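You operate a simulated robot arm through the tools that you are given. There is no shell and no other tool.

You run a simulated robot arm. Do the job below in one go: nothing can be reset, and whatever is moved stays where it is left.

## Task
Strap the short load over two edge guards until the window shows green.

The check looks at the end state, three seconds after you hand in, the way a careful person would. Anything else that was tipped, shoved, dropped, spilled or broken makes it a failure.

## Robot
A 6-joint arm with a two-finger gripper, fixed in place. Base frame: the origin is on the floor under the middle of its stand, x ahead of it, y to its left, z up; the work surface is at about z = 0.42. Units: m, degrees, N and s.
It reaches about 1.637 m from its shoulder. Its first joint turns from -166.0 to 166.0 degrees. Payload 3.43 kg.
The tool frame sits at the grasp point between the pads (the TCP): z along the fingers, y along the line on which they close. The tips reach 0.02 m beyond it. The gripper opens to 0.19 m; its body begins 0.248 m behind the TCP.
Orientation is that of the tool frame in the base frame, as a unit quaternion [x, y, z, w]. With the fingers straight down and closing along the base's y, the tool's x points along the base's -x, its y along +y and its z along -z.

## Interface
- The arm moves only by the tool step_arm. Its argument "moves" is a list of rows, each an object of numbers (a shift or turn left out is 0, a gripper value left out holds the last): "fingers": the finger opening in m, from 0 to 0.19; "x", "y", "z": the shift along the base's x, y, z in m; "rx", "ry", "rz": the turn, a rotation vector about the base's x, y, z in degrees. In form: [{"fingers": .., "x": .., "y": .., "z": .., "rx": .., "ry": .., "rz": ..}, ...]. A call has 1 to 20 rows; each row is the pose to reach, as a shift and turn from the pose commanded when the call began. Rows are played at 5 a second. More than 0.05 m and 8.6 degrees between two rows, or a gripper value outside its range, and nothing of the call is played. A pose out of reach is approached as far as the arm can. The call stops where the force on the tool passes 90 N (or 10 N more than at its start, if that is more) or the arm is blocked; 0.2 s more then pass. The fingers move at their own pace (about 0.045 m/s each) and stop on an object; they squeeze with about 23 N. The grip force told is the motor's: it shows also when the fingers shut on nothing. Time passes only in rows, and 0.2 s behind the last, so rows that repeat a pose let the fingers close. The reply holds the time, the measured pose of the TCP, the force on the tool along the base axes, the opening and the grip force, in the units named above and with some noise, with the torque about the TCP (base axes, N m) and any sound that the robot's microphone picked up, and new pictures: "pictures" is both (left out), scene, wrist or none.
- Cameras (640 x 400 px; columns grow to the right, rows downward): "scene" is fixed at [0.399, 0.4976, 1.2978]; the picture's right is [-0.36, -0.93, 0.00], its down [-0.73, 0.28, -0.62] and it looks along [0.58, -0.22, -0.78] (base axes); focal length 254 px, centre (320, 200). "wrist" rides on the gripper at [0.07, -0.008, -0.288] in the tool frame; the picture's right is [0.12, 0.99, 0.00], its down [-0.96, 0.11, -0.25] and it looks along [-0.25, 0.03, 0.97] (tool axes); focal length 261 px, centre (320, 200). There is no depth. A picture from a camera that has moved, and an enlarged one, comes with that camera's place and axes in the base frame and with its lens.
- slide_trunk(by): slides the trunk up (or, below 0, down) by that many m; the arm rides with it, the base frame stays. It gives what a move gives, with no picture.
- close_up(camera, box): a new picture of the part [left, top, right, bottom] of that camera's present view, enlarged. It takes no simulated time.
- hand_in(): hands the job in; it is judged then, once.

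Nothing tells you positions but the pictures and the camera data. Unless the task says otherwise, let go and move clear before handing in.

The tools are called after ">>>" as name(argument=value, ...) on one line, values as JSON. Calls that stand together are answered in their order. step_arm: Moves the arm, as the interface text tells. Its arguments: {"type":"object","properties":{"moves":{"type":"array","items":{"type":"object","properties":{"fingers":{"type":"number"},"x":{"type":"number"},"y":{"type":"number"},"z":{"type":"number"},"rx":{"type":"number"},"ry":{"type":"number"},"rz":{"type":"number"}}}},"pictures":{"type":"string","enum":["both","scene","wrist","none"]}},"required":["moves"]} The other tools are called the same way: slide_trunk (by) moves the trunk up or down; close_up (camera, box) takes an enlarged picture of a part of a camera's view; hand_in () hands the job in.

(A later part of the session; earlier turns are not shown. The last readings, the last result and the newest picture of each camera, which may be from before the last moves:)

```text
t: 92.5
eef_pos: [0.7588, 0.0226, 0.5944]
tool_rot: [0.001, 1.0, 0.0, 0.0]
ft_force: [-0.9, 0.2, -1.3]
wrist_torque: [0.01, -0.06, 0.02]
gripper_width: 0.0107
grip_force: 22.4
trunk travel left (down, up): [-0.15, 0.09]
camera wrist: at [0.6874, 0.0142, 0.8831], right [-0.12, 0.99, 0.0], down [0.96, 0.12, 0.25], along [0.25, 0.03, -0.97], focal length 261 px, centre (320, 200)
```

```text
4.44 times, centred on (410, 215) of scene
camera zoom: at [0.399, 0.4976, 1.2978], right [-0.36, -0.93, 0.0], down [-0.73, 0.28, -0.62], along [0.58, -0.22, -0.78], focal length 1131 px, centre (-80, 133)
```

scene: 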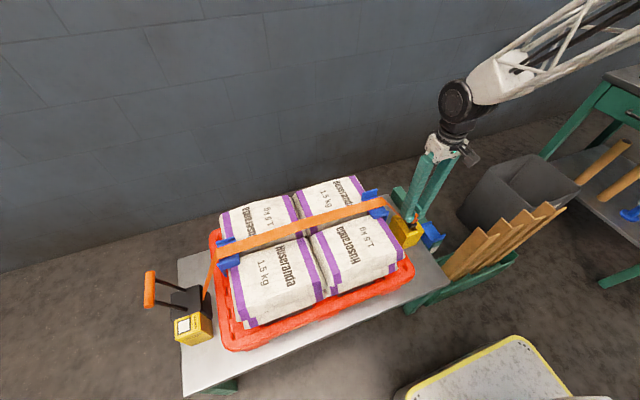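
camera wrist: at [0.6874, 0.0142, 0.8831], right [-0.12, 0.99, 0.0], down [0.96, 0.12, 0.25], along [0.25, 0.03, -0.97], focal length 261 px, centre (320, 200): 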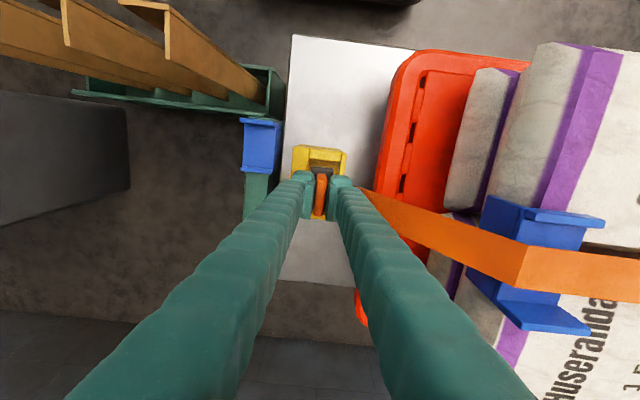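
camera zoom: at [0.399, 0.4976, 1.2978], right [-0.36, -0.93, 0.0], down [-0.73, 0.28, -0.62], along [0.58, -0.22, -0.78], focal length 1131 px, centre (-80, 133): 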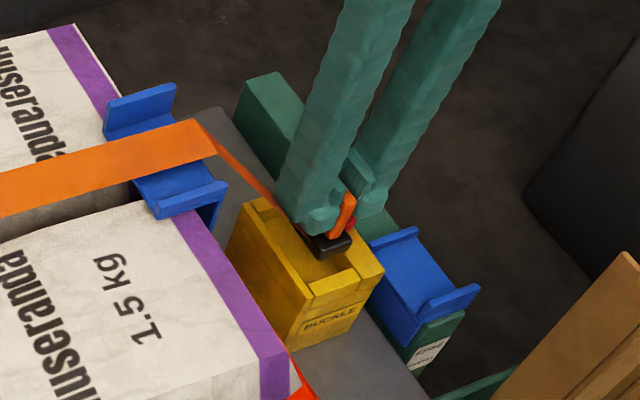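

The tongue is nearly over the pocket. I estimate the pocket centre at (0.762, 0.026), so I'll shift about 3 mm in x and y and lower to just above the rim.

>>> step_arm(moves=[{"x": 0.003, "y": 0.0035}, {"x": 0.003, "y": 0.0035, "z": -0.015}, {"x": 0.003, "y": 0.0035, "z": -0.025}], pictures="wrist")

>>> close_up(camera="wrist", box=[280, 120, 370, 220])

>>> close_up(camera="scene", box=[385, 195, 435, 250])

```text
t: 93.2
eef_pos: [0.7616, 0.0259, 0.5689]
tool_rot: [0.0, 1.0, 0.0, 0.0]
ft_force: [-0.7, 0.1, -1.4]
wrist_torque: [-0.02, -0.05, -0.03]
gripper_width: 0.0108
grip_force: 22.9
trunk travel left (down, up): [-0.15, 0.09]
camera wrist: at [0.6902, 0.0178, 0.857], right [-0.12, 0.99, 0.0], down [0.96, 0.12, 0.25], along [0.25, 0.03, -0.97], focal length 261 px, centre (320, 200)
```

wrist: 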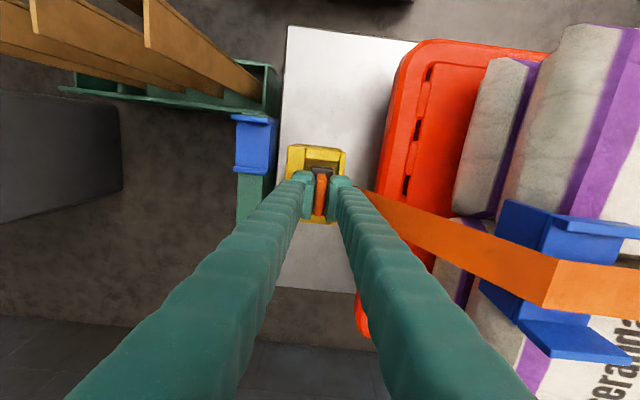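

```text
4.00 times, centred on (325, 170) of wrist
camera zoom: at [0.6902, 0.0178, 0.857], right [-0.12, 0.99, 0.0], down [0.96, 0.12, 0.25], along [0.25, 0.03, -0.97], focal length 1043 px, centre (300, 320)
```

zoom: 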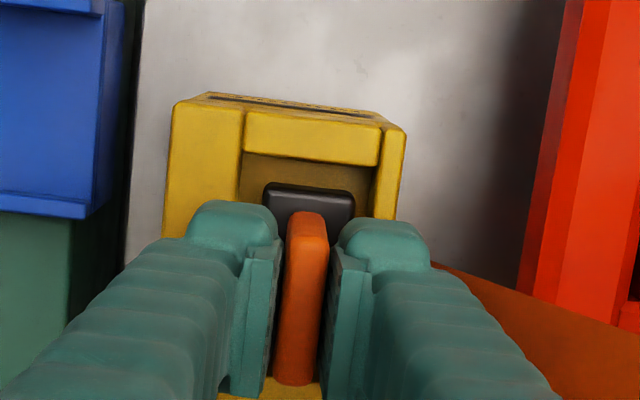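

```text
7.27 times, centred on (410, 222) of scene
camera zoom: at [0.399, 0.4976, 1.2978], right [-0.36, -0.93, 0.0], down [-0.73, 0.28, -0.62], along [0.58, -0.22, -0.78], focal length 1850 px, centre (-334, 36)
```

zoom: 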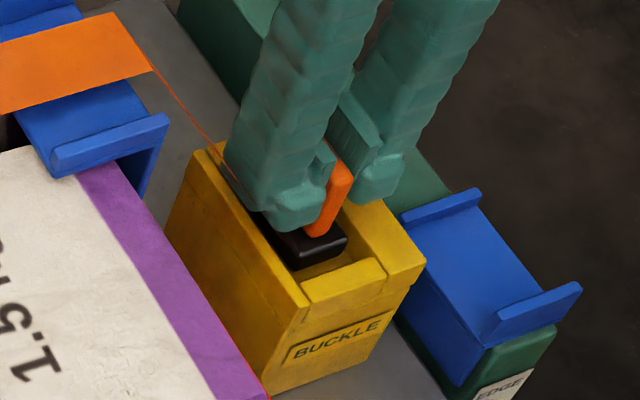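

>>> step_arm(moves=[{"x": 0.002, "z": -0.007}, {"x": 0.002, "z": -0.014}, {"x": 0.002, "z": -0.021}], pictures="wrist")

>>> close_up(camera="wrist", box=[280, 120, 370, 220])

>>> close_up(camera="scene", box=[385, 195, 435, 250])

```text
t: 94.0
eef_pos: [0.7632, 0.0261, 0.5459]
tool_rot: [-0.001, 1.0, 0.0, -0.001]
ft_force: [-0.4, -1.7, 3.0]
wrist_torque: [-0.08, 0.02, 0.0]
gripper_width: 0.0108
grip_force: 22.6
trunk travel left (down, up): [-0.15, 0.09]
heard: click
camera wrist: at [0.6923, 0.0177, 0.835], right [-0.12, 0.99, 0.0], down [0.96, 0.12, 0.25], along [0.24, 0.03, -0.97], focal length 261 px, centre (320, 200)
```

wrist: 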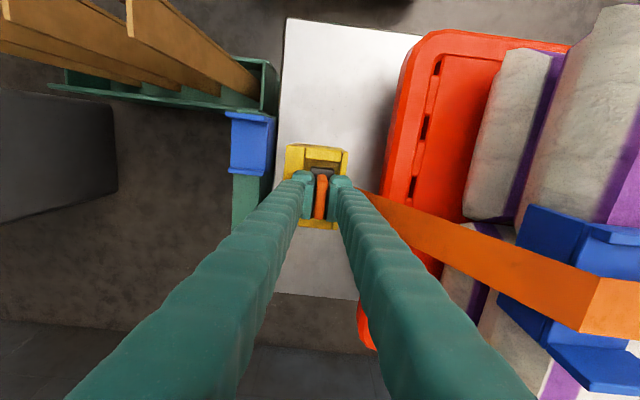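

```text
4.00 times, centred on (325, 170) of wrist
camera zoom: at [0.6923, 0.0177, 0.835], right [-0.12, 0.99, 0.0], down [0.96, 0.12, 0.25], along [0.24, 0.03, -0.97], focal length 1043 px, centre (300, 320)
```

zoom: 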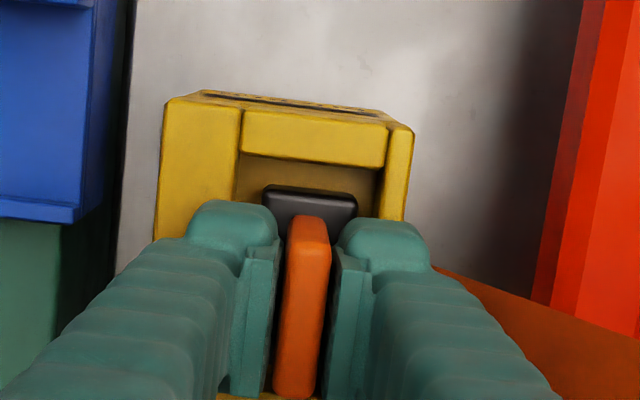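

```text
7.27 times, centred on (410, 222) of scene
camera zoom: at [0.399, 0.4976, 1.2978], right [-0.36, -0.93, 0.0], down [-0.73, 0.28, -0.62], along [0.58, -0.22, -0.78], focal length 1850 px, centre (-334, 36)
```

zoom: 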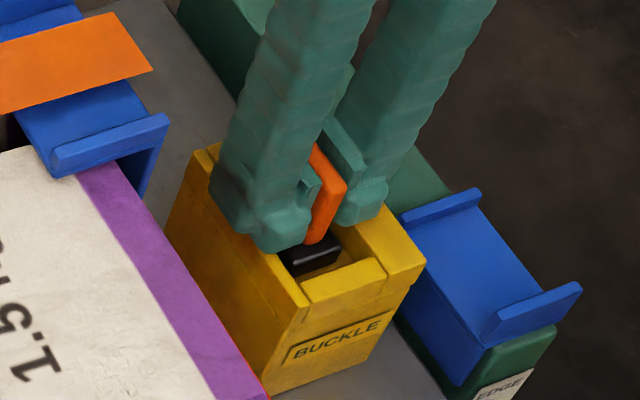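

A click: the tongue latched. I'll do a gentle pull test to confirm.

>>> step_arm(moves=[{"z": 0.002}, {"z": 0.004}], pictures="none")

```text
t: 94.7
eef_pos: [0.7639, 0.0263, 0.5506]
tool_rot: [0.0, 1.0, 0.0, -0.001]
ft_force: [-0.2, 1.3, 0.5]
wrist_torque: [-0.03, 0.0, -0.02]
gripper_width: 0.0112
grip_force: 23.4
trunk travel left (down, up): [-0.15, 0.09]
```

>>> step_arm(moves=[{"z": 0.003}, {"z": 0.006}], pictures="none")

>>> close_up(camera="wrist", box=[280, 120, 370, 220])

>>> close_up(camera="scene", box=[385, 195, 435, 250])

```text
t: 95.2
eef_pos: [0.7635, 0.0259, 0.557]
tool_rot: [0.0, 1.0, 0.0, -0.001]
ft_force: [0.3, -1.0, -0.8]
wrist_torque: [0.02, -0.02, -0.02]
gripper_width: 0.0107
grip_force: 23.2
trunk travel left (down, up): [-0.15, 0.09]
```

```text
4.00 times, centred on (325, 170) of wrist
camera zoom: at [0.6924, 0.0179, 0.8456], right [-0.12, 0.99, 0.0], down [0.96, 0.12, 0.25], along [0.24, 0.03, -0.97], focal length 1043 px, centre (300, 320)
```

zoom: 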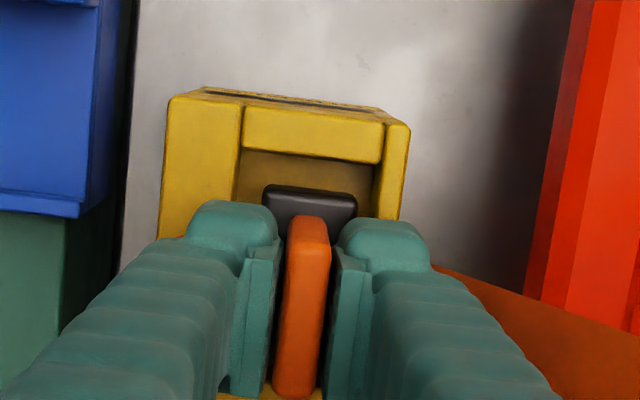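

```text
7.27 times, centred on (410, 222) of scene
camera zoom: at [0.399, 0.4976, 1.2978], right [-0.36, -0.93, 0.0], down [-0.73, 0.28, -0.62], along [0.58, -0.22, -0.78], focal length 1850 px, centre (-334, 36)
```

zoom: 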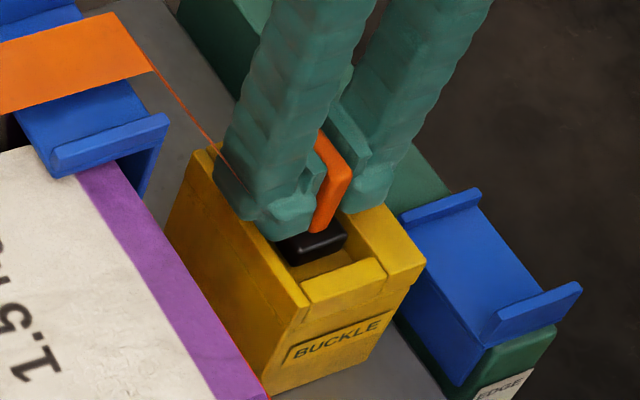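

The tongue lifted freely, so it isn't latched yet. I'll press it down firmly in small steps.

>>> step_arm(moves=[{"z": -0.005}, {"z": -0.01}, {"z": -0.014}], pictures="none")

```text
t: 96.0
eef_pos: [0.7639, 0.0267, 0.545]
tool_rot: [0.0, 1.0, 0.0, 0.0]
ft_force: [-3.7, 0.1, 15.9]
wrist_torque: [-0.27, 0.1, -0.06]
gripper_width: 0.0107
grip_force: 23.3
trunk travel left (down, up): [-0.15, 0.09]
heard: click
```

The −y finger is resting on the red release button (contact at y≈0), so it can't latch that way. I'll ease up, release the tongue in the pocket, and then press the tab from above with the gripper turned 90°.

>>> step_arm(moves=[{"z": 0.004}, {"z": 0.006}, {"z": 0.006, "fingers": 0.025}, {"z": 0.006, "fingers": 0.04}, {"z": 0.006, "fingers": 0.05}], pictures="wrist")

>>> close_up(camera="wrist", box=[280, 120, 370, 220])

>>> close_up(camera="scene", box=[385, 195, 435, 250])

```text
t: 97.2
eef_pos: [0.764, 0.0278, 0.5489]
tool_rot: [0.0, 1.0, 0.0, 0.0]
ft_force: [-0.1, 4.5, 10.2]
wrist_torque: [-0.3, 0.01, 0.0]
gripper_width: 0.0476
grip_force: 0.1
trunk travel left (down, up): [-0.15, 0.09]
camera wrist: at [0.6924, 0.018, 0.8383], right [-0.12, 0.99, 0.0], down [0.96, 0.12, 0.25], along [0.25, 0.03, -0.97], focal length 261 px, centre (320, 200)
```

wrist: 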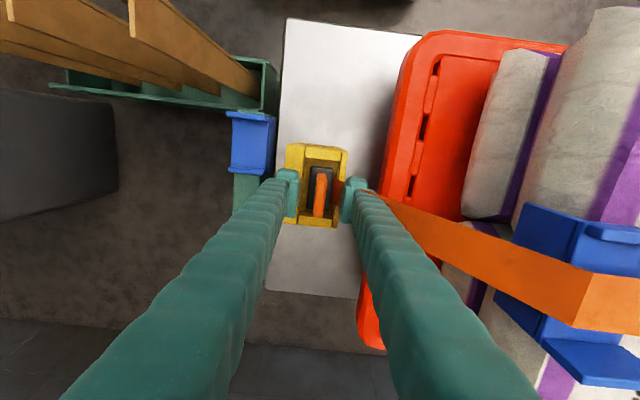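

```text
4.00 times, centred on (325, 170) of wrist
camera zoom: at [0.6924, 0.018, 0.8383], right [-0.12, 0.99, 0.0], down [0.96, 0.12, 0.25], along [0.25, 0.03, -0.97], focal length 1043 px, centre (300, 320)
```

zoom: 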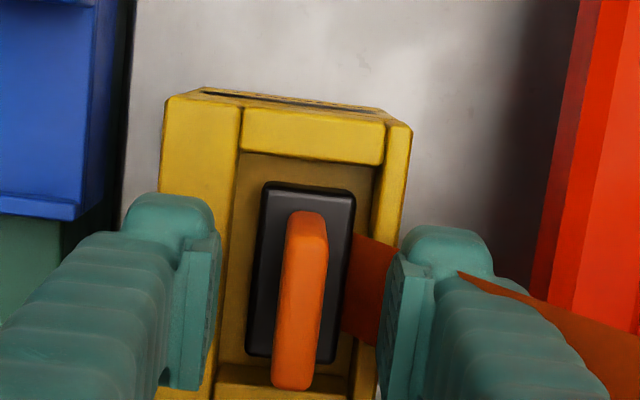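

```text
7.27 times, centred on (410, 222) of scene
camera zoom: at [0.399, 0.4976, 1.2978], right [-0.36, -0.93, 0.0], down [-0.73, 0.28, -0.62], along [0.58, -0.22, -0.78], focal length 1850 px, centre (-334, 36)
```

zoom: 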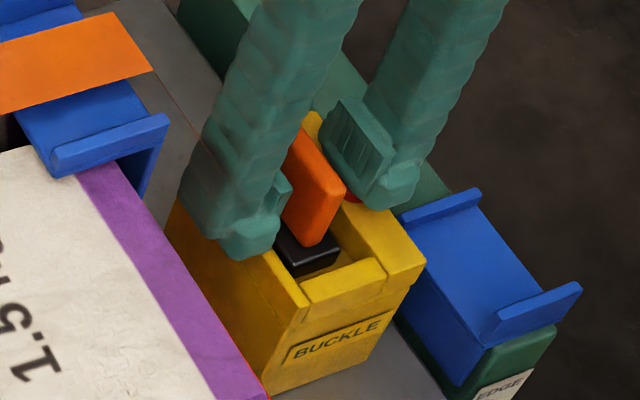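

>>> step_arm(moves=[{"z": 0.01}, {"z": 0.04}, {"z": 0.08}, {"z": 0.12}], pictures="both")

>>> close_up(camera="wrist", box=[270, 120, 390, 240])

>>> close_up(camera="scene", box=[370, 190, 440, 260])

```text
t: 98.2
eef_pos: [0.7631, 0.0263, 0.6679]
tool_rot: [0.0, 1.0, 0.0, -0.001]
ft_force: [0.1, 0.0, -0.9]
wrist_torque: [-0.01, 0.07, 0.0]
gripper_width: 0.0497
grip_force: 0.0
trunk travel left (down, up): [-0.15, 0.09]
camera wrist: at [0.6922, 0.0177, 0.9575], right [-0.12, 0.99, 0.0], down [0.96, 0.12, 0.25], along [0.24, 0.03, -0.97], focal length 261 px, centre (320, 200)
```

scene: 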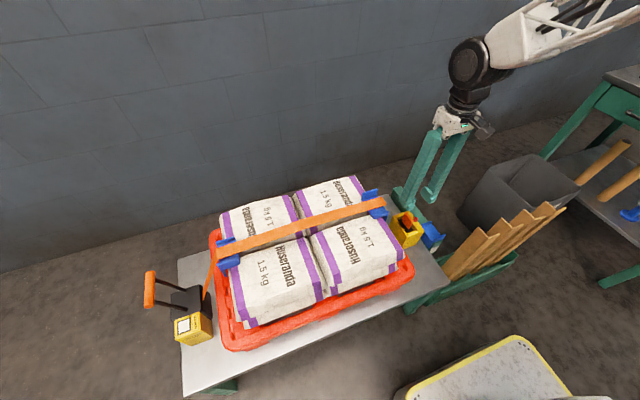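
wrist: 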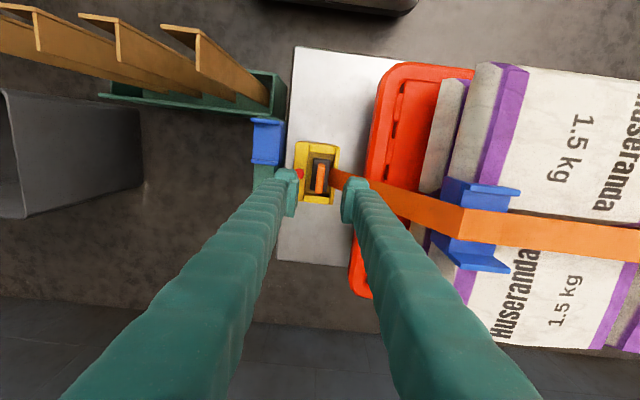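

```text
3.33 times, centred on (330, 180) of wrist
camera zoom: at [0.6922, 0.0177, 0.9575], right [-0.12, 0.99, 0.0], down [0.96, 0.12, 0.25], along [0.24, 0.03, -0.97], focal length 869 px, centre (287, 267)
```

zoom: 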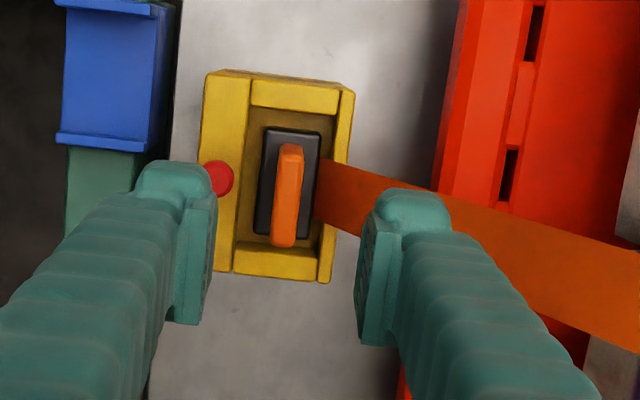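

```text
5.71 times, centred on (405, 225) of scene
camera zoom: at [0.399, 0.4976, 1.2978], right [-0.36, -0.93, 0.0], down [-0.73, 0.28, -0.62], along [0.58, -0.22, -0.78], focal length 1454 px, centre (-166, 57)
```

zoom: 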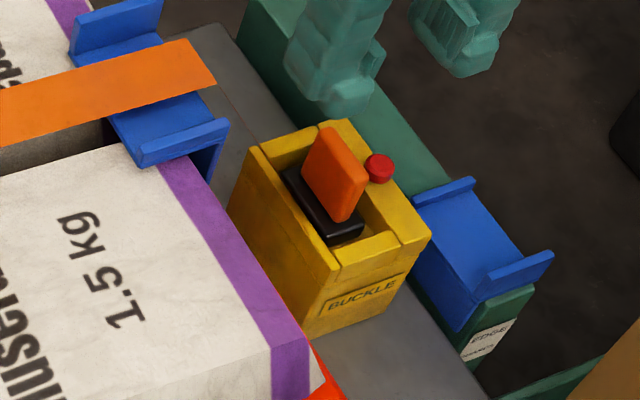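

The tongue stands upright in the pocket. I'll turn the gripper −90°, close the fingers, and press the tab down from above.

>>> step_arm(moves=[{"rz": -8.2, "fingers": 0.0}, {"rz": -16.4}, {"rz": -24.6}, {"rz": -32.8}, {"rz": -41}, {"rz": -49.2}, {"rz": -57.4}, {"rz": -65.6}, {"rz": -73.8}, {"rz": -82}, {"rz": -90}, {"rz": -90, "z": -0.04}, {"rz": -90, "z": -0.07}], pictures="wrist")

>>> close_up(camera="wrist", box=[250, 120, 390, 240])

>>> close_up(camera="scene", box=[370, 180, 440, 250])

```text
t: 101.0
eef_pos: [0.7643, 0.0255, 0.5991]
tool_rot: [0.708, 0.707, 0.0, 0.001]
ft_force: [-0.8, 0.3, 0.8]
wrist_torque: [0.03, -0.08, 0.0]
gripper_width: 0.0
grip_force: 22.6
trunk travel left (down, up): [-0.15, 0.09]
camera wrist: at [0.7545, 0.0957, 0.8881], right [0.99, 0.12, 0.0], down [0.11, -0.96, 0.25], along [0.03, -0.24, -0.97], focal length 261 px, centre (320, 200)
```

wrist: 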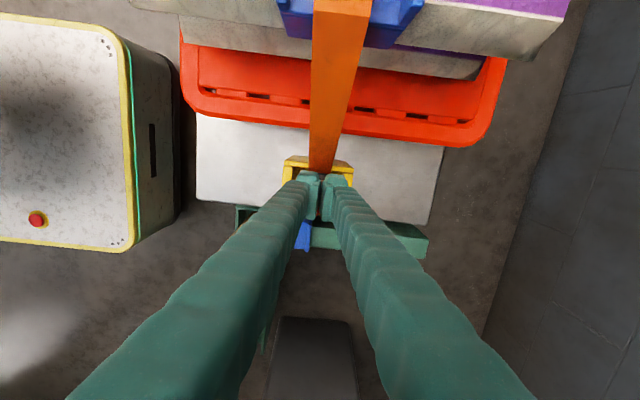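

```text
3.33 times, centred on (320, 180) of wrist
camera zoom: at [0.7545, 0.0957, 0.8881], right [0.99, 0.12, 0.0], down [0.11, -0.96, 0.25], along [0.03, -0.24, -0.97], focal length 869 px, centre (320, 267)
```

zoom: 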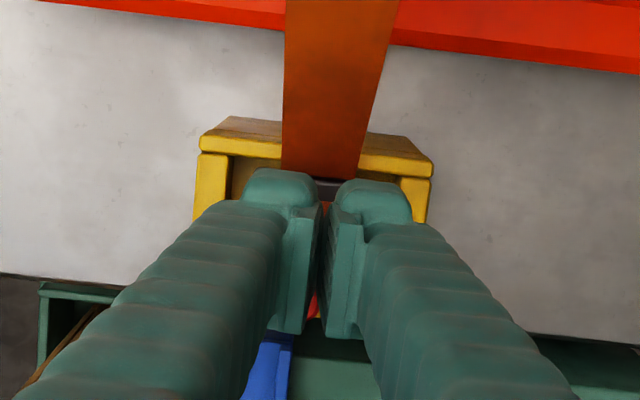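

```text
5.71 times, centred on (405, 215) of scene
camera zoom: at [0.399, 0.4976, 1.2978], right [-0.36, -0.93, 0.0], down [-0.73, 0.28, -0.62], along [0.58, -0.22, -0.78], focal length 1454 px, centre (-166, 114)
```

zoom: 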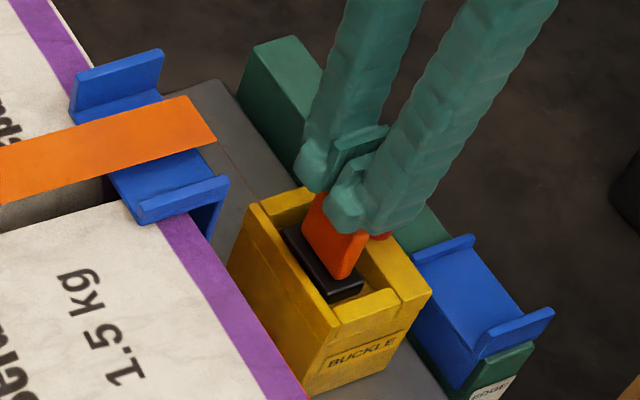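

>>> step_arm(moves=[{"z": -0.008}, {"z": -0.014}, {"z": -0.018}], pictures="none")

```text
t: 101.8
eef_pos: [0.7631, 0.0264, 0.585]
tool_rot: [0.707, 0.707, 0.001, 0.0]
ft_force: [-11.5, -0.7, 59.1]
wrist_torque: [-0.02, 0.42, -0.02]
gripper_width: 0.0058
grip_force: 22.9
trunk travel left (down, up): [-0.15, 0.09]
```

Pressing gave 59 N with no click, so I'll back off and inspect the tongue's position in the pocket.

>>> step_arm(moves=[{"z": 0.01}, {"z": 0.04}, {"z": 0.08, "y": 0.0}], pictures="both")

>>> close_up(camera="wrist", box=[270, 120, 370, 220])

>>> close_up(camera="scene", box=[385, 195, 430, 250])

```text
t: 102.7
eef_pos: [0.7632, 0.0283, 0.6599]
tool_rot: [0.708, 0.707, -0.001, 0.0]
ft_force: [0.5, -0.2, -1.3]
wrist_torque: [-0.03, 0.08, -0.01]
gripper_width: 0.0001
grip_force: 22.6
trunk travel left (down, up): [-0.15, 0.09]
camera wrist: at [0.7546, 0.0975, 0.9493], right [0.99, 0.12, 0.0], down [0.12, -0.96, 0.25], along [0.03, -0.25, -0.97], focal length 261 px, centre (320, 200)
```

scene: 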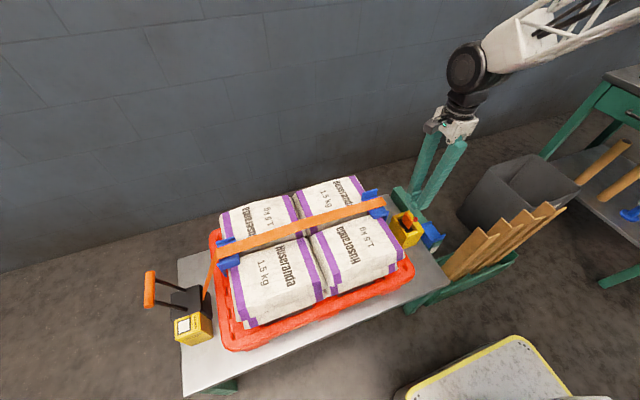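
wrist: 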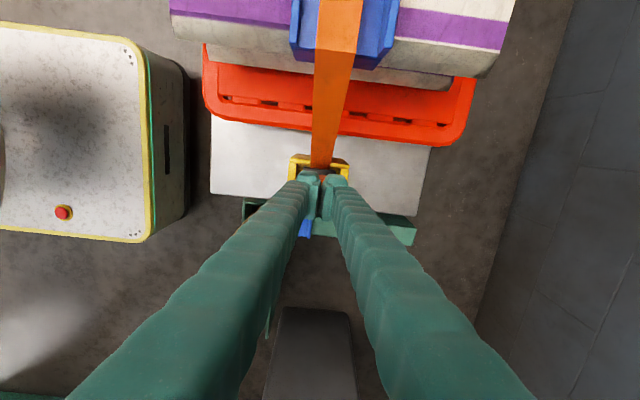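

```text
4.00 times, centred on (320, 170) of wrist
camera zoom: at [0.7546, 0.0975, 0.9493], right [0.99, 0.12, 0.0], down [0.12, -0.96, 0.25], along [0.03, -0.25, -0.97], focal length 1043 px, centre (320, 320)
```

zoom: 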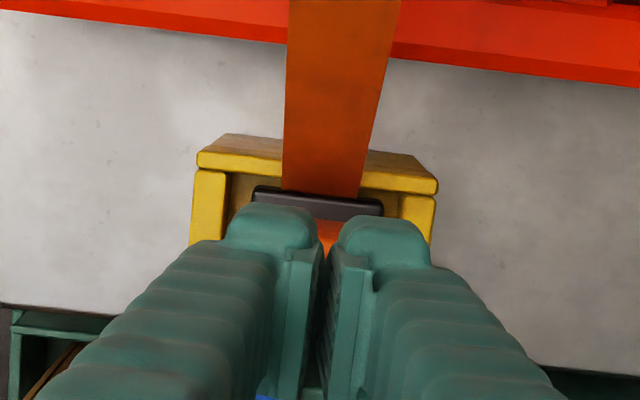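

```text
7.27 times, centred on (408, 222) of scene
camera zoom: at [0.399, 0.4976, 1.2978], right [-0.36, -0.93, 0.0], down [-0.73, 0.28, -0.62], along [0.58, -0.22, -0.78], focal length 1850 px, centre (-316, 36)
```

zoom: 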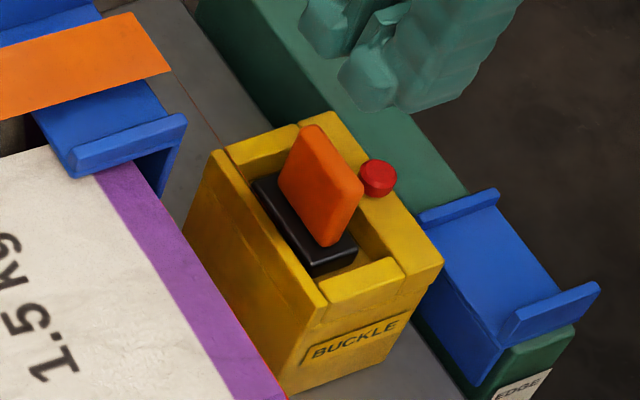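

The tongue sits in the pocket near the floor, so it may in fact be latched. I'll turn back, grip the tab higher this time so the fingers stay above the button, and do a gentle pull test.

>>> step_arm(moves=[{"rz": 8.2, "fingers": 0.045}, {"rz": 16.4}, {"rz": 24.6}, {"rz": 32.8}, {"rz": 41}, {"rz": 49.2}, {"rz": 57.4}, {"rz": 65.6}, {"rz": 73.8}, {"rz": 82}, {"rz": 90}, {"rz": 90, "x": -0.003, "z": -0.045}, {"rz": 90, "x": -0.003, "z": -0.075}], pictures="wrist")

>>> close_up(camera="wrist", box=[280, 120, 370, 220])

>>> close_up(camera="scene", box=[385, 185, 435, 245])

```text
t: 105.5
eef_pos: [0.7607, 0.0277, 0.5861]
tool_rot: [0.001, 1.0, 0.0, 0.0]
ft_force: [0.7, 0.1, 0.7]
wrist_torque: [0.0, -0.01, 0.03]
gripper_width: 0.0449
grip_force: 0.0
trunk travel left (down, up): [-0.15, 0.09]
camera wrist: at [0.6899, 0.0178, 0.8749], right [-0.12, 0.99, 0.0], down [0.96, 0.12, 0.25], along [0.25, 0.03, -0.97], focal length 261 px, centre (320, 200)
```

wrist: 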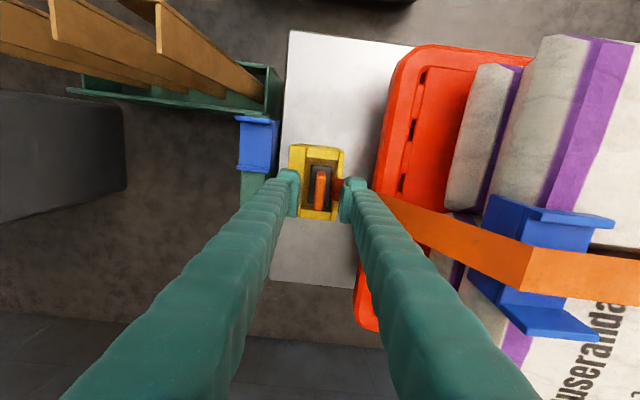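

```text
4.00 times, centred on (325, 170) of wrist
camera zoom: at [0.6899, 0.0178, 0.8749], right [-0.12, 0.99, 0.0], down [0.96, 0.12, 0.25], along [0.25, 0.03, -0.97], focal length 1043 px, centre (300, 320)
```

zoom: 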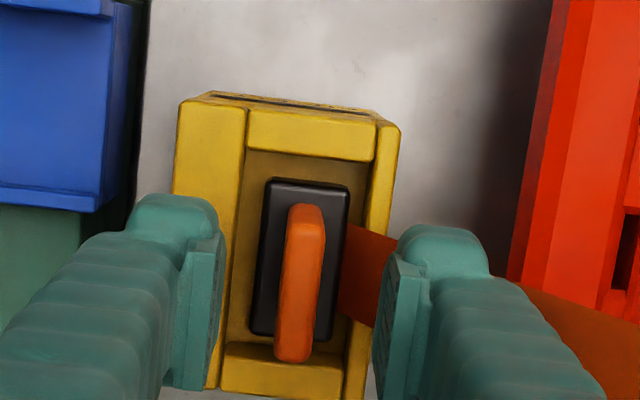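

```text
6.67 times, centred on (410, 215) of scene
camera zoom: at [0.399, 0.4976, 1.2978], right [-0.36, -0.93, 0.0], down [-0.73, 0.28, -0.62], along [0.58, -0.22, -0.78], focal length 1696 px, centre (-280, 100)
```

zoom: 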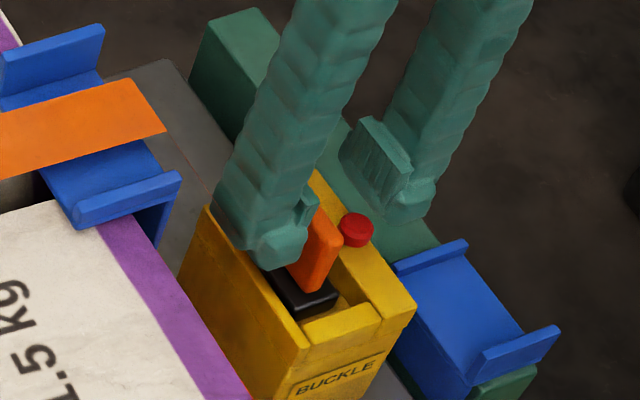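

>>> step_arm(moves=[{"z": -0.012}, {"z": -0.023}, {"z": -0.023, "fingers": 0.0}, {"z": -0.023}, {"z": -0.023}, {"z": -0.023}], pictures="none")

>>> step_arm(moves=[{"z": 0.002}, {"z": 0.004}], pictures="none")

```text
t: 106.8
eef_pos: [0.7614, 0.0264, 0.5622]
tool_rot: [-0.001, 1.0, 0.0, 0.0]
ft_force: [-0.1, -0.8, -0.4]
wrist_torque: [-0.01, 0.01, -0.02]
gripper_width: 0.0106
grip_force: 22.8
trunk travel left (down, up): [-0.15, 0.09]
```

```text
t: 107.5
eef_pos: [0.7607, 0.0274, 0.5671]
tool_rot: [0.0, 1.0, 0.0, -0.001]
ft_force: [0.8, -0.3, -0.7]
wrist_torque: [0.02, 0.0, 0.01]
gripper_width: 0.0109
grip_force: 23.1
trunk travel left (down, up): [-0.15, 0.09]
```

There's no resistance, so it isn't latched: the button was being pressed during the earlier attempts. I'll lift the tongue out, correct x by −4 mm to centre it, and re-insert with this higher grip, clear of the button.

>>> step_arm(moves=[{"z": 0.015}, {"z": 0.035}, {"z": 0.035, "x": -0.004, "y": -0.001}], pictures="wrist")

>>> close_up(camera="wrist", box=[280, 120, 370, 220])

>>> close_up(camera="scene", box=[385, 185, 435, 245])

```text
t: 108.2
eef_pos: [0.7572, 0.0251, 0.6018]
tool_rot: [0.0, 1.0, 0.0, -0.001]
ft_force: [-0.1, 0.5, -1.1]
wrist_torque: [-0.02, 0.03, 0.04]
gripper_width: 0.011
grip_force: 22.9
trunk travel left (down, up): [-0.15, 0.09]
camera wrist: at [0.6859, 0.0165, 0.8911], right [-0.12, 0.99, 0.0], down [0.96, 0.12, 0.25], along [0.24, 0.03, -0.97], focal length 261 px, centre (320, 200)
```

wrist: 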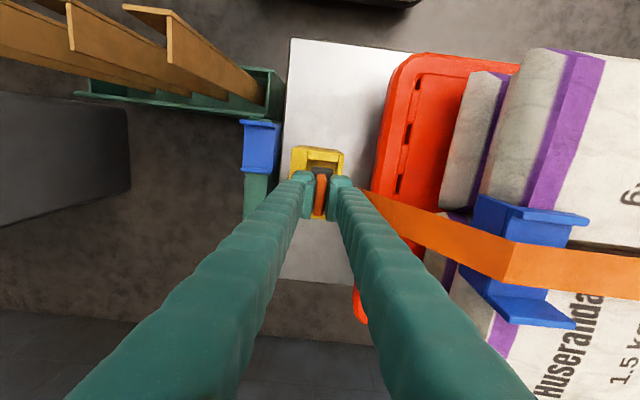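

```text
4.00 times, centred on (325, 170) of wrist
camera zoom: at [0.6859, 0.0165, 0.8911], right [-0.12, 0.99, 0.0], down [0.96, 0.12, 0.25], along [0.24, 0.03, -0.97], focal length 1043 px, centre (300, 320)
```

zoom: 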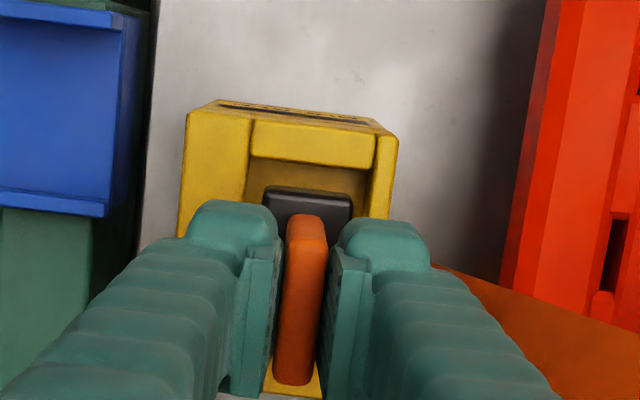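

```text
6.67 times, centred on (410, 215) of scene
camera zoom: at [0.399, 0.4976, 1.2978], right [-0.36, -0.93, 0.0], down [-0.73, 0.28, -0.62], along [0.58, -0.22, -0.78], focal length 1696 px, centre (-280, 100)
```

zoom: 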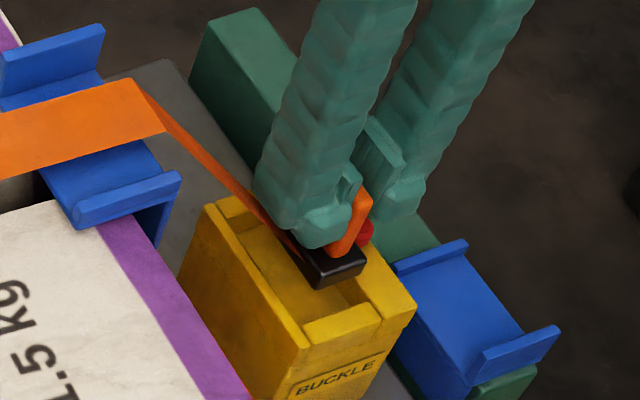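

>>> step_arm(moves=[{"x": 0.002, "z": -0.012}, {"x": 0.002, "z": -0.024}, {"x": 0.002, "z": -0.034}], pictures="none")

```text
t: 109.0
eef_pos: [0.7575, 0.0241, 0.5677]
tool_rot: [0.0, 1.0, 0.001, -0.001]
ft_force: [-1.9, 0.0, 3.6]
wrist_torque: [-0.02, 0.13, 0.02]
gripper_width: 0.011
grip_force: 23.1
trunk travel left (down, up): [-0.15, 0.09]
```

>>> step_arm(moves=[{"z": -0.002}, {"z": -0.004}], pictures="none")

```text
t: 109.7
eef_pos: [0.7586, 0.025, 0.5638]
tool_rot: [-0.001, 1.0, 0.001, 0.0]
ft_force: [-2.3, -2.2, 17.8]
wrist_torque: [-0.04, 0.0, 0.03]
gripper_width: 0.011
grip_force: 23.1
trunk travel left (down, up): [-0.15, 0.09]
```

>>> step_arm(moves=[{"z": -0.002}, {"z": -0.004}], pictures="none")

>>> close_up(camera="scene", box=[385, 185, 435, 245])

>>> close_up(camera="wrist", box=[280, 120, 370, 220])

```text
t: 110.2
eef_pos: [0.7589, 0.0247, 0.5603]
tool_rot: [0.0, 1.0, 0.0, -0.001]
ft_force: [2.2, -4.0, 17.5]
wrist_torque: [-0.07, -0.05, 0.02]
gripper_width: 0.0109
grip_force: 23.4
trunk travel left (down, up): [-0.15, 0.09]
```

```text
6.67 times, centred on (410, 215) of scene
camera zoom: at [0.399, 0.4976, 1.2978], right [-0.36, -0.93, 0.0], down [-0.73, 0.28, -0.62], along [0.58, -0.22, -0.78], focal length 1696 px, centre (-280, 100)
```

zoom: 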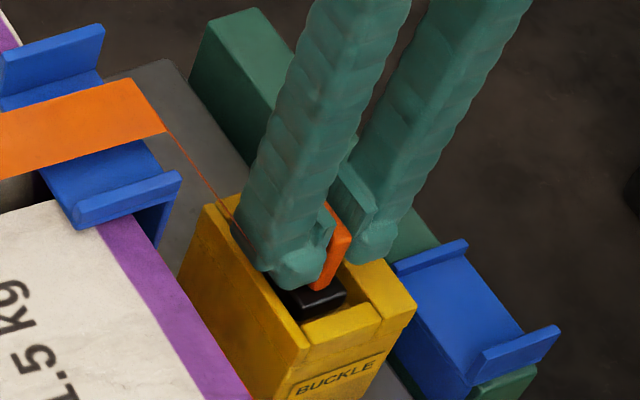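

```text
4.00 times, centred on (325, 170) of wrist
camera zoom: at [0.6876, 0.0163, 0.8493], right [-0.12, 0.99, 0.0], down [0.96, 0.11, 0.25], along [0.25, 0.03, -0.97], focal length 1043 px, centre (300, 320)
```

zoom: 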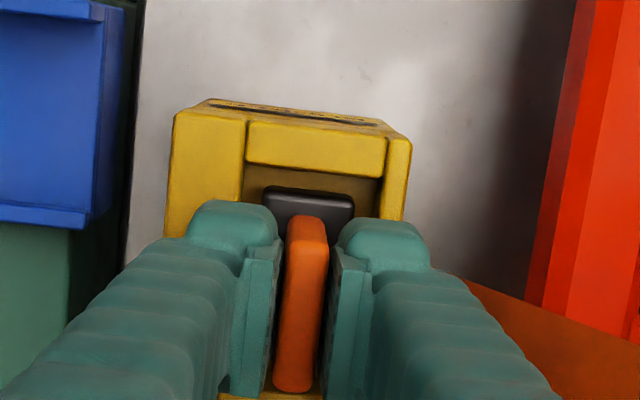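

The grip slips at about 17 N with no click. I'll release the tongue here, now better centred, back off and inspect the pocket at high zoom.

>>> step_arm(moves=[{"z": 0.003}, {"z": 0.003, "fingers": 0.025}, {"z": 0.003, "fingers": 0.04}, {"z": 0.02, "fingers": 0.05}, {"z": 0.06}, {"z": 0.1}], pictures="wrist")

>>> close_up(camera="scene", box=[392, 205, 428, 245])

>>> close_up(camera="wrist", box=[290, 130, 350, 210])

```text
t: 111.7
eef_pos: [0.7579, 0.025, 0.6595]
tool_rot: [0.0, 1.0, 0.0, -0.001]
ft_force: [0.3, 0.6, -0.8]
wrist_torque: [-0.01, 0.09, -0.03]
gripper_width: 0.0499
grip_force: 0.1
trunk travel left (down, up): [-0.15, 0.09]
camera wrist: at [0.6881, 0.0168, 0.9487], right [-0.12, 0.99, 0.0], down [0.96, 0.12, 0.25], along [0.24, 0.03, -0.97], focal length 261 px, centre (320, 200)
```

wrist: 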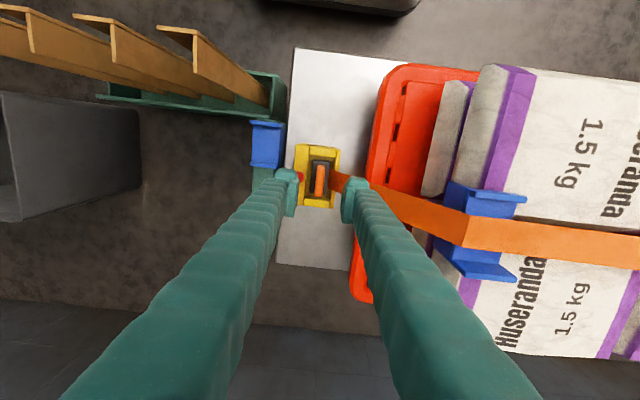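

```text
10.00 times, centred on (410, 225) of scene
camera zoom: at [0.399, 0.4976, 1.2978], right [-0.36, -0.93, 0.0], down [-0.73, 0.28, -0.62], along [0.58, -0.22, -0.78], focal length 2544 px, centre (-580, -50)
```

zoom: 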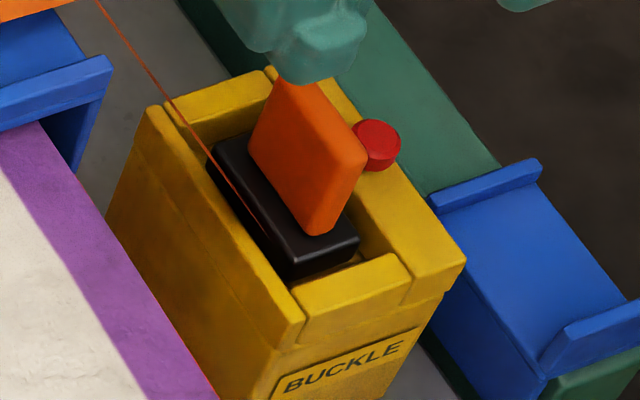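

```text
5.00 times, centred on (320, 170) of wrist
camera zoom: at [0.6881, 0.0168, 0.9487], right [-0.12, 0.99, 0.0], down [0.96, 0.12, 0.25], along [0.24, 0.03, -0.97], focal length 1303 px, centre (320, 350)
```

zoom: 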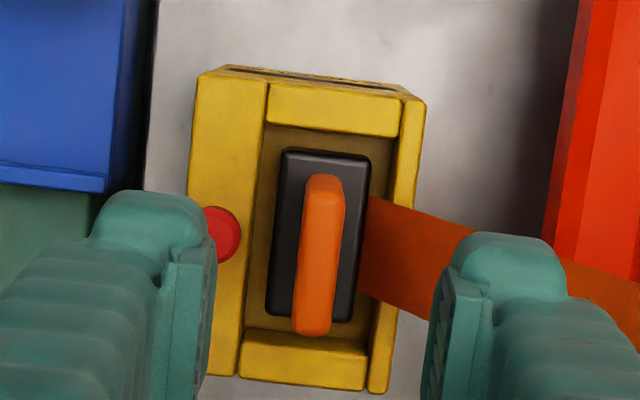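

The base is well centred but resting with no latch. The first click came at about (0.763, 0.026), before my finger touched the button. I'll re-grip high, lift out, and re-insert at exactly that x,y.

>>> step_arm(moves=[{"z": -0.04}, {"z": -0.08}, {"z": -0.096}, {"z": -0.096, "fingers": 0.0}, {"z": -0.096}, {"z": -0.096}, {"z": -0.096}, {"z": -0.08}, {"z": -0.058}], pictures="wrist")

>>> close_up(camera="wrist", box=[280, 120, 370, 220])

>>> close_up(camera="scene", box=[392, 195, 428, 240])

```text
t: 113.7
eef_pos: [0.7593, 0.0248, 0.601]
tool_rot: [0.0, 1.0, 0.0, -0.002]
ft_force: [0.7, 0.2, -0.8]
wrist_torque: [-0.02, 0.05, 0.01]
gripper_width: 0.0
grip_force: 23.1
trunk travel left (down, up): [-0.15, 0.09]
camera wrist: at [0.6878, 0.0166, 0.8907], right [-0.12, 0.99, 0.0], down [0.96, 0.12, 0.25], along [0.24, 0.03, -0.97], focal length 261 px, centre (320, 200)
```

wrist: 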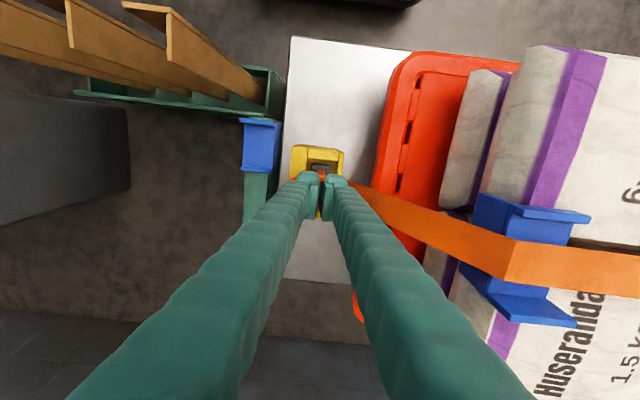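

```text
4.00 times, centred on (325, 170) of wrist
camera zoom: at [0.6878, 0.0166, 0.8907], right [-0.12, 0.99, 0.0], down [0.96, 0.12, 0.25], along [0.24, 0.03, -0.97], focal length 1043 px, centre (300, 320)
```

zoom: 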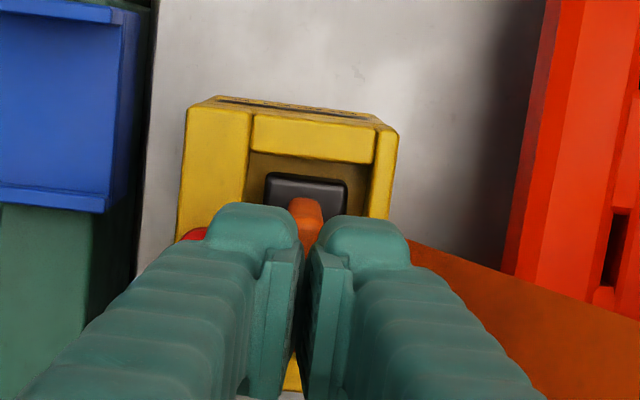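

```text
8.89 times, centred on (410, 218) of scene
camera zoom: at [0.399, 0.4976, 1.2978], right [-0.36, -0.93, 0.0], down [-0.73, 0.28, -0.62], along [0.58, -0.22, -0.78], focal length 2262 px, centre (-480, 44)
```

zoom: 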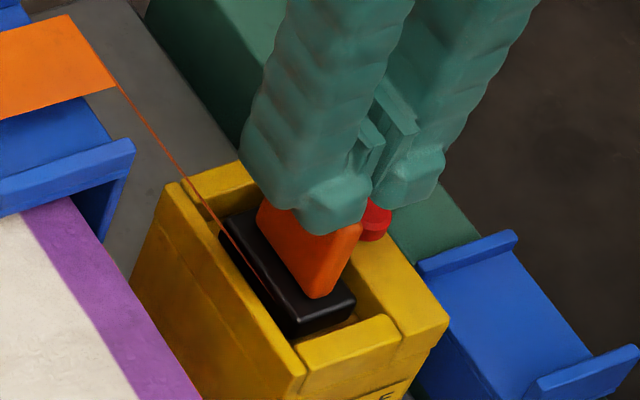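

>>> close_up(camera="scene", box=[392, 205, 428, 245])

>>> close_up(camera="scene", box=[396, 215, 420, 240])

```text
10.00 times, centred on (410, 225) of scene
camera zoom: at [0.399, 0.4976, 1.2978], right [-0.36, -0.93, 0.0], down [-0.73, 0.28, -0.62], along [0.58, -0.22, -0.78], focal length 2544 px, centre (-580, -50)
```

zoom: 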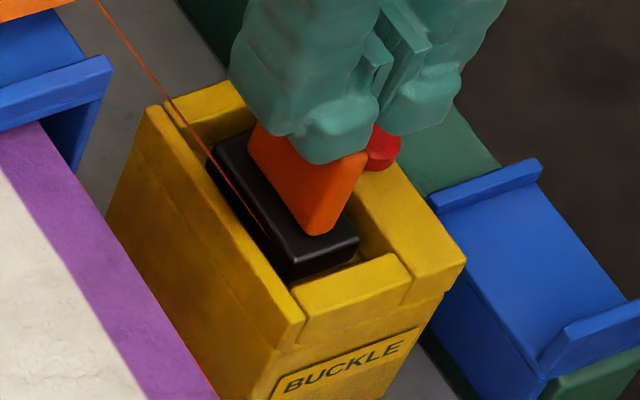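

```text
16.00 times, centred on (408, 228) of scene
camera zoom: at [0.399, 0.4976, 1.2978], right [-0.36, -0.93, 0.0], down [-0.73, 0.28, -0.62], along [0.58, -0.22, -0.78], focal length 4071 px, centre (-1088, -240)
```

zoom: 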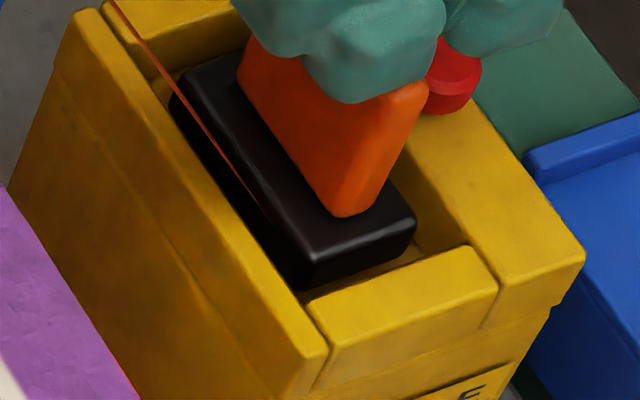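

The tongue didn't move and the grip slipped off its top. I'll grip a little lower, still above the button, and repeat the pull test while reading the force.

>>> step_arm(moves=[{"fingers": 0.045}, {"fingers": 0.045}, {"fingers": 0.045, "z": -0.02}, {"z": -0.042}, {"z": -0.042, "fingers": 0.0}, {"z": -0.042}, {"z": -0.042}, {"z": -0.042}], pictures="none")

>>> step_arm(moves=[{"z": 0.0015}, {"z": 0.003}], pictures="none")

```text
t: 115.5
eef_pos: [0.759, 0.0257, 0.5599]
tool_rot: [0.0, 1.0, -0.001, -0.001]
ft_force: [0.0, -3.2, -2.7]
wrist_torque: [-0.04, 0.0, 0.0]
gripper_width: 0.0108
grip_force: 23.0
trunk travel left (down, up): [-0.15, 0.09]
```

```text
t: 116.0
eef_pos: [0.7592, 0.0258, 0.5617]
tool_rot: [0.0, 1.0, 0.0, -0.001]
ft_force: [1.0, -7.3, -16.7]
wrist_torque: [-0.01, 0.01, 0.02]
gripper_width: 0.0108
grip_force: 23.1
trunk travel left (down, up): [-0.15, 0.09]
```

The pull meets 16.7 N of resistance, so the tongue is now latched. I'll release without touching the button and move up.

>>> step_arm(moves=[{"fingers": 0.02}, {"fingers": 0.035}, {"fingers": 0.045}, {"fingers": 0.045, "z": 0.02}, {"z": 0.06}, {"z": 0.1}], pictures="both")

>>> close_up(camera="wrist", box=[270, 110, 430, 250])

>>> close_up(camera="scene", box=[200, 170, 440, 310])

```text
t: 117.5
eef_pos: [0.7583, 0.0252, 0.6632]
tool_rot: [0.0, 1.0, 0.0, -0.001]
ft_force: [0.5, 0.1, -0.3]
wrist_torque: [0.01, 0.12, -0.01]
gripper_width: 0.045
grip_force: 0.1
trunk travel left (down, up): [-0.15, 0.09]
camera wrist: at [0.6877, 0.0167, 0.9519], right [-0.12, 0.99, 0.0], down [0.96, 0.12, 0.25], along [0.24, 0.03, -0.97], focal length 261 px, centre (320, 200)
```

scene: 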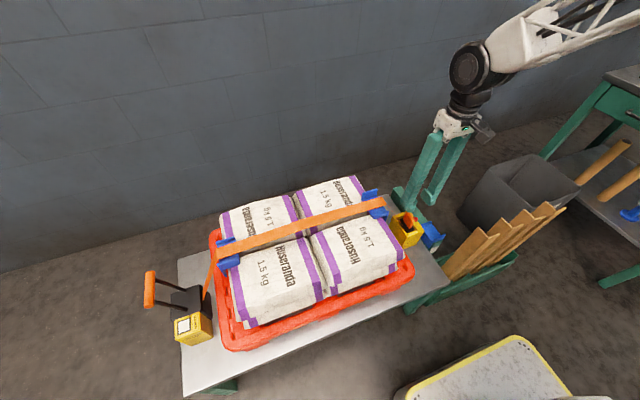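
wrist: 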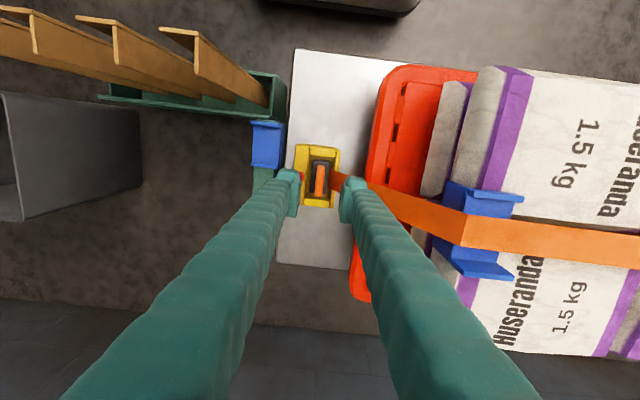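

```text
2.86 times, centred on (350, 180) of wrist
camera zoom: at [0.6877, 0.0167, 0.9519], right [-0.12, 0.99, 0.0], down [0.96, 0.12, 0.25], along [0.24, 0.03, -0.97], focal length 745 px, centre (234, 257)
```

zoom: 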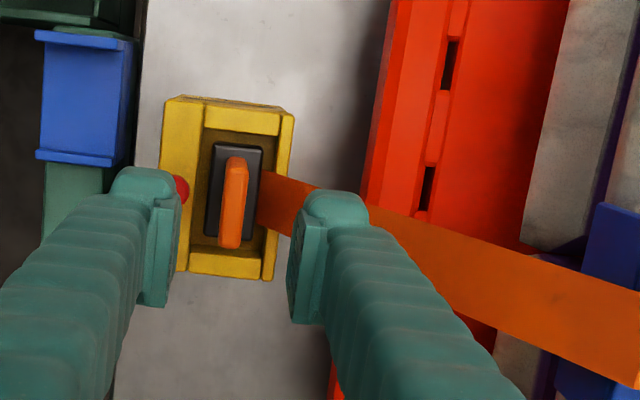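

```text
2.67 times, centred on (320, 240) of scene
camera zoom: at [0.399, 0.4976, 1.2978], right [-0.36, -0.93, 0.0], down [-0.73, 0.28, -0.62], along [0.58, -0.22, -0.78], focal length 678 px, centre (320, 93)
```

zoom: 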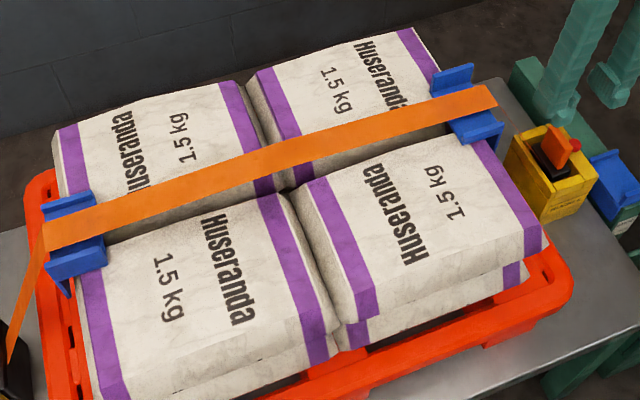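

The strap is latched over both guards. Now for the ratchet: I'll study the lever closely to find its pivot and stroke direction.

>>> close_up(camera="scene", box=[140, 265, 220, 350])

>>> close_up(camera="scene", box=[165, 280, 215, 330])

```text
4.71 times, centred on (180, 308) of scene
camera zoom: at [0.399, 0.4976, 1.2978], right [-0.36, -0.93, 0.0], down [-0.73, 0.28, -0.62], along [0.58, -0.22, -0.78], focal length 1197 px, centre (979, -306)
```

zoom: 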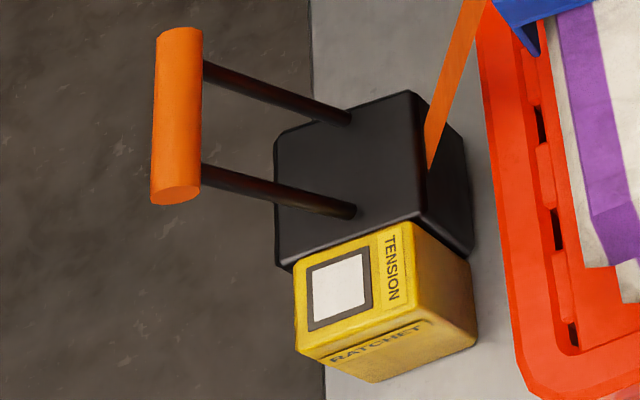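

```text
8.00 times, centred on (190, 305) of scene
camera zoom: at [0.399, 0.4976, 1.2978], right [-0.36, -0.93, 0.0], down [-0.73, 0.28, -0.62], along [0.58, -0.22, -0.78], focal length 2036 px, centre (1360, -640)
```

zoom: 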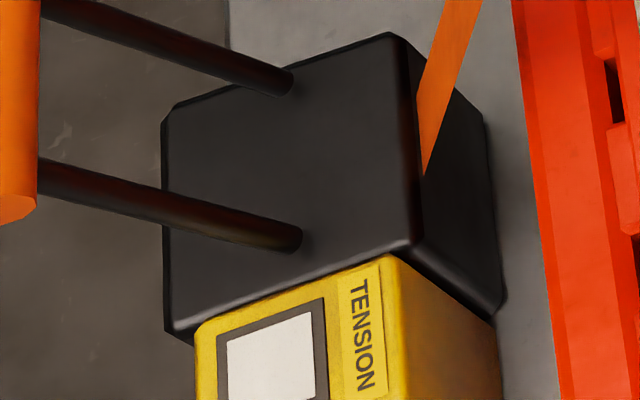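

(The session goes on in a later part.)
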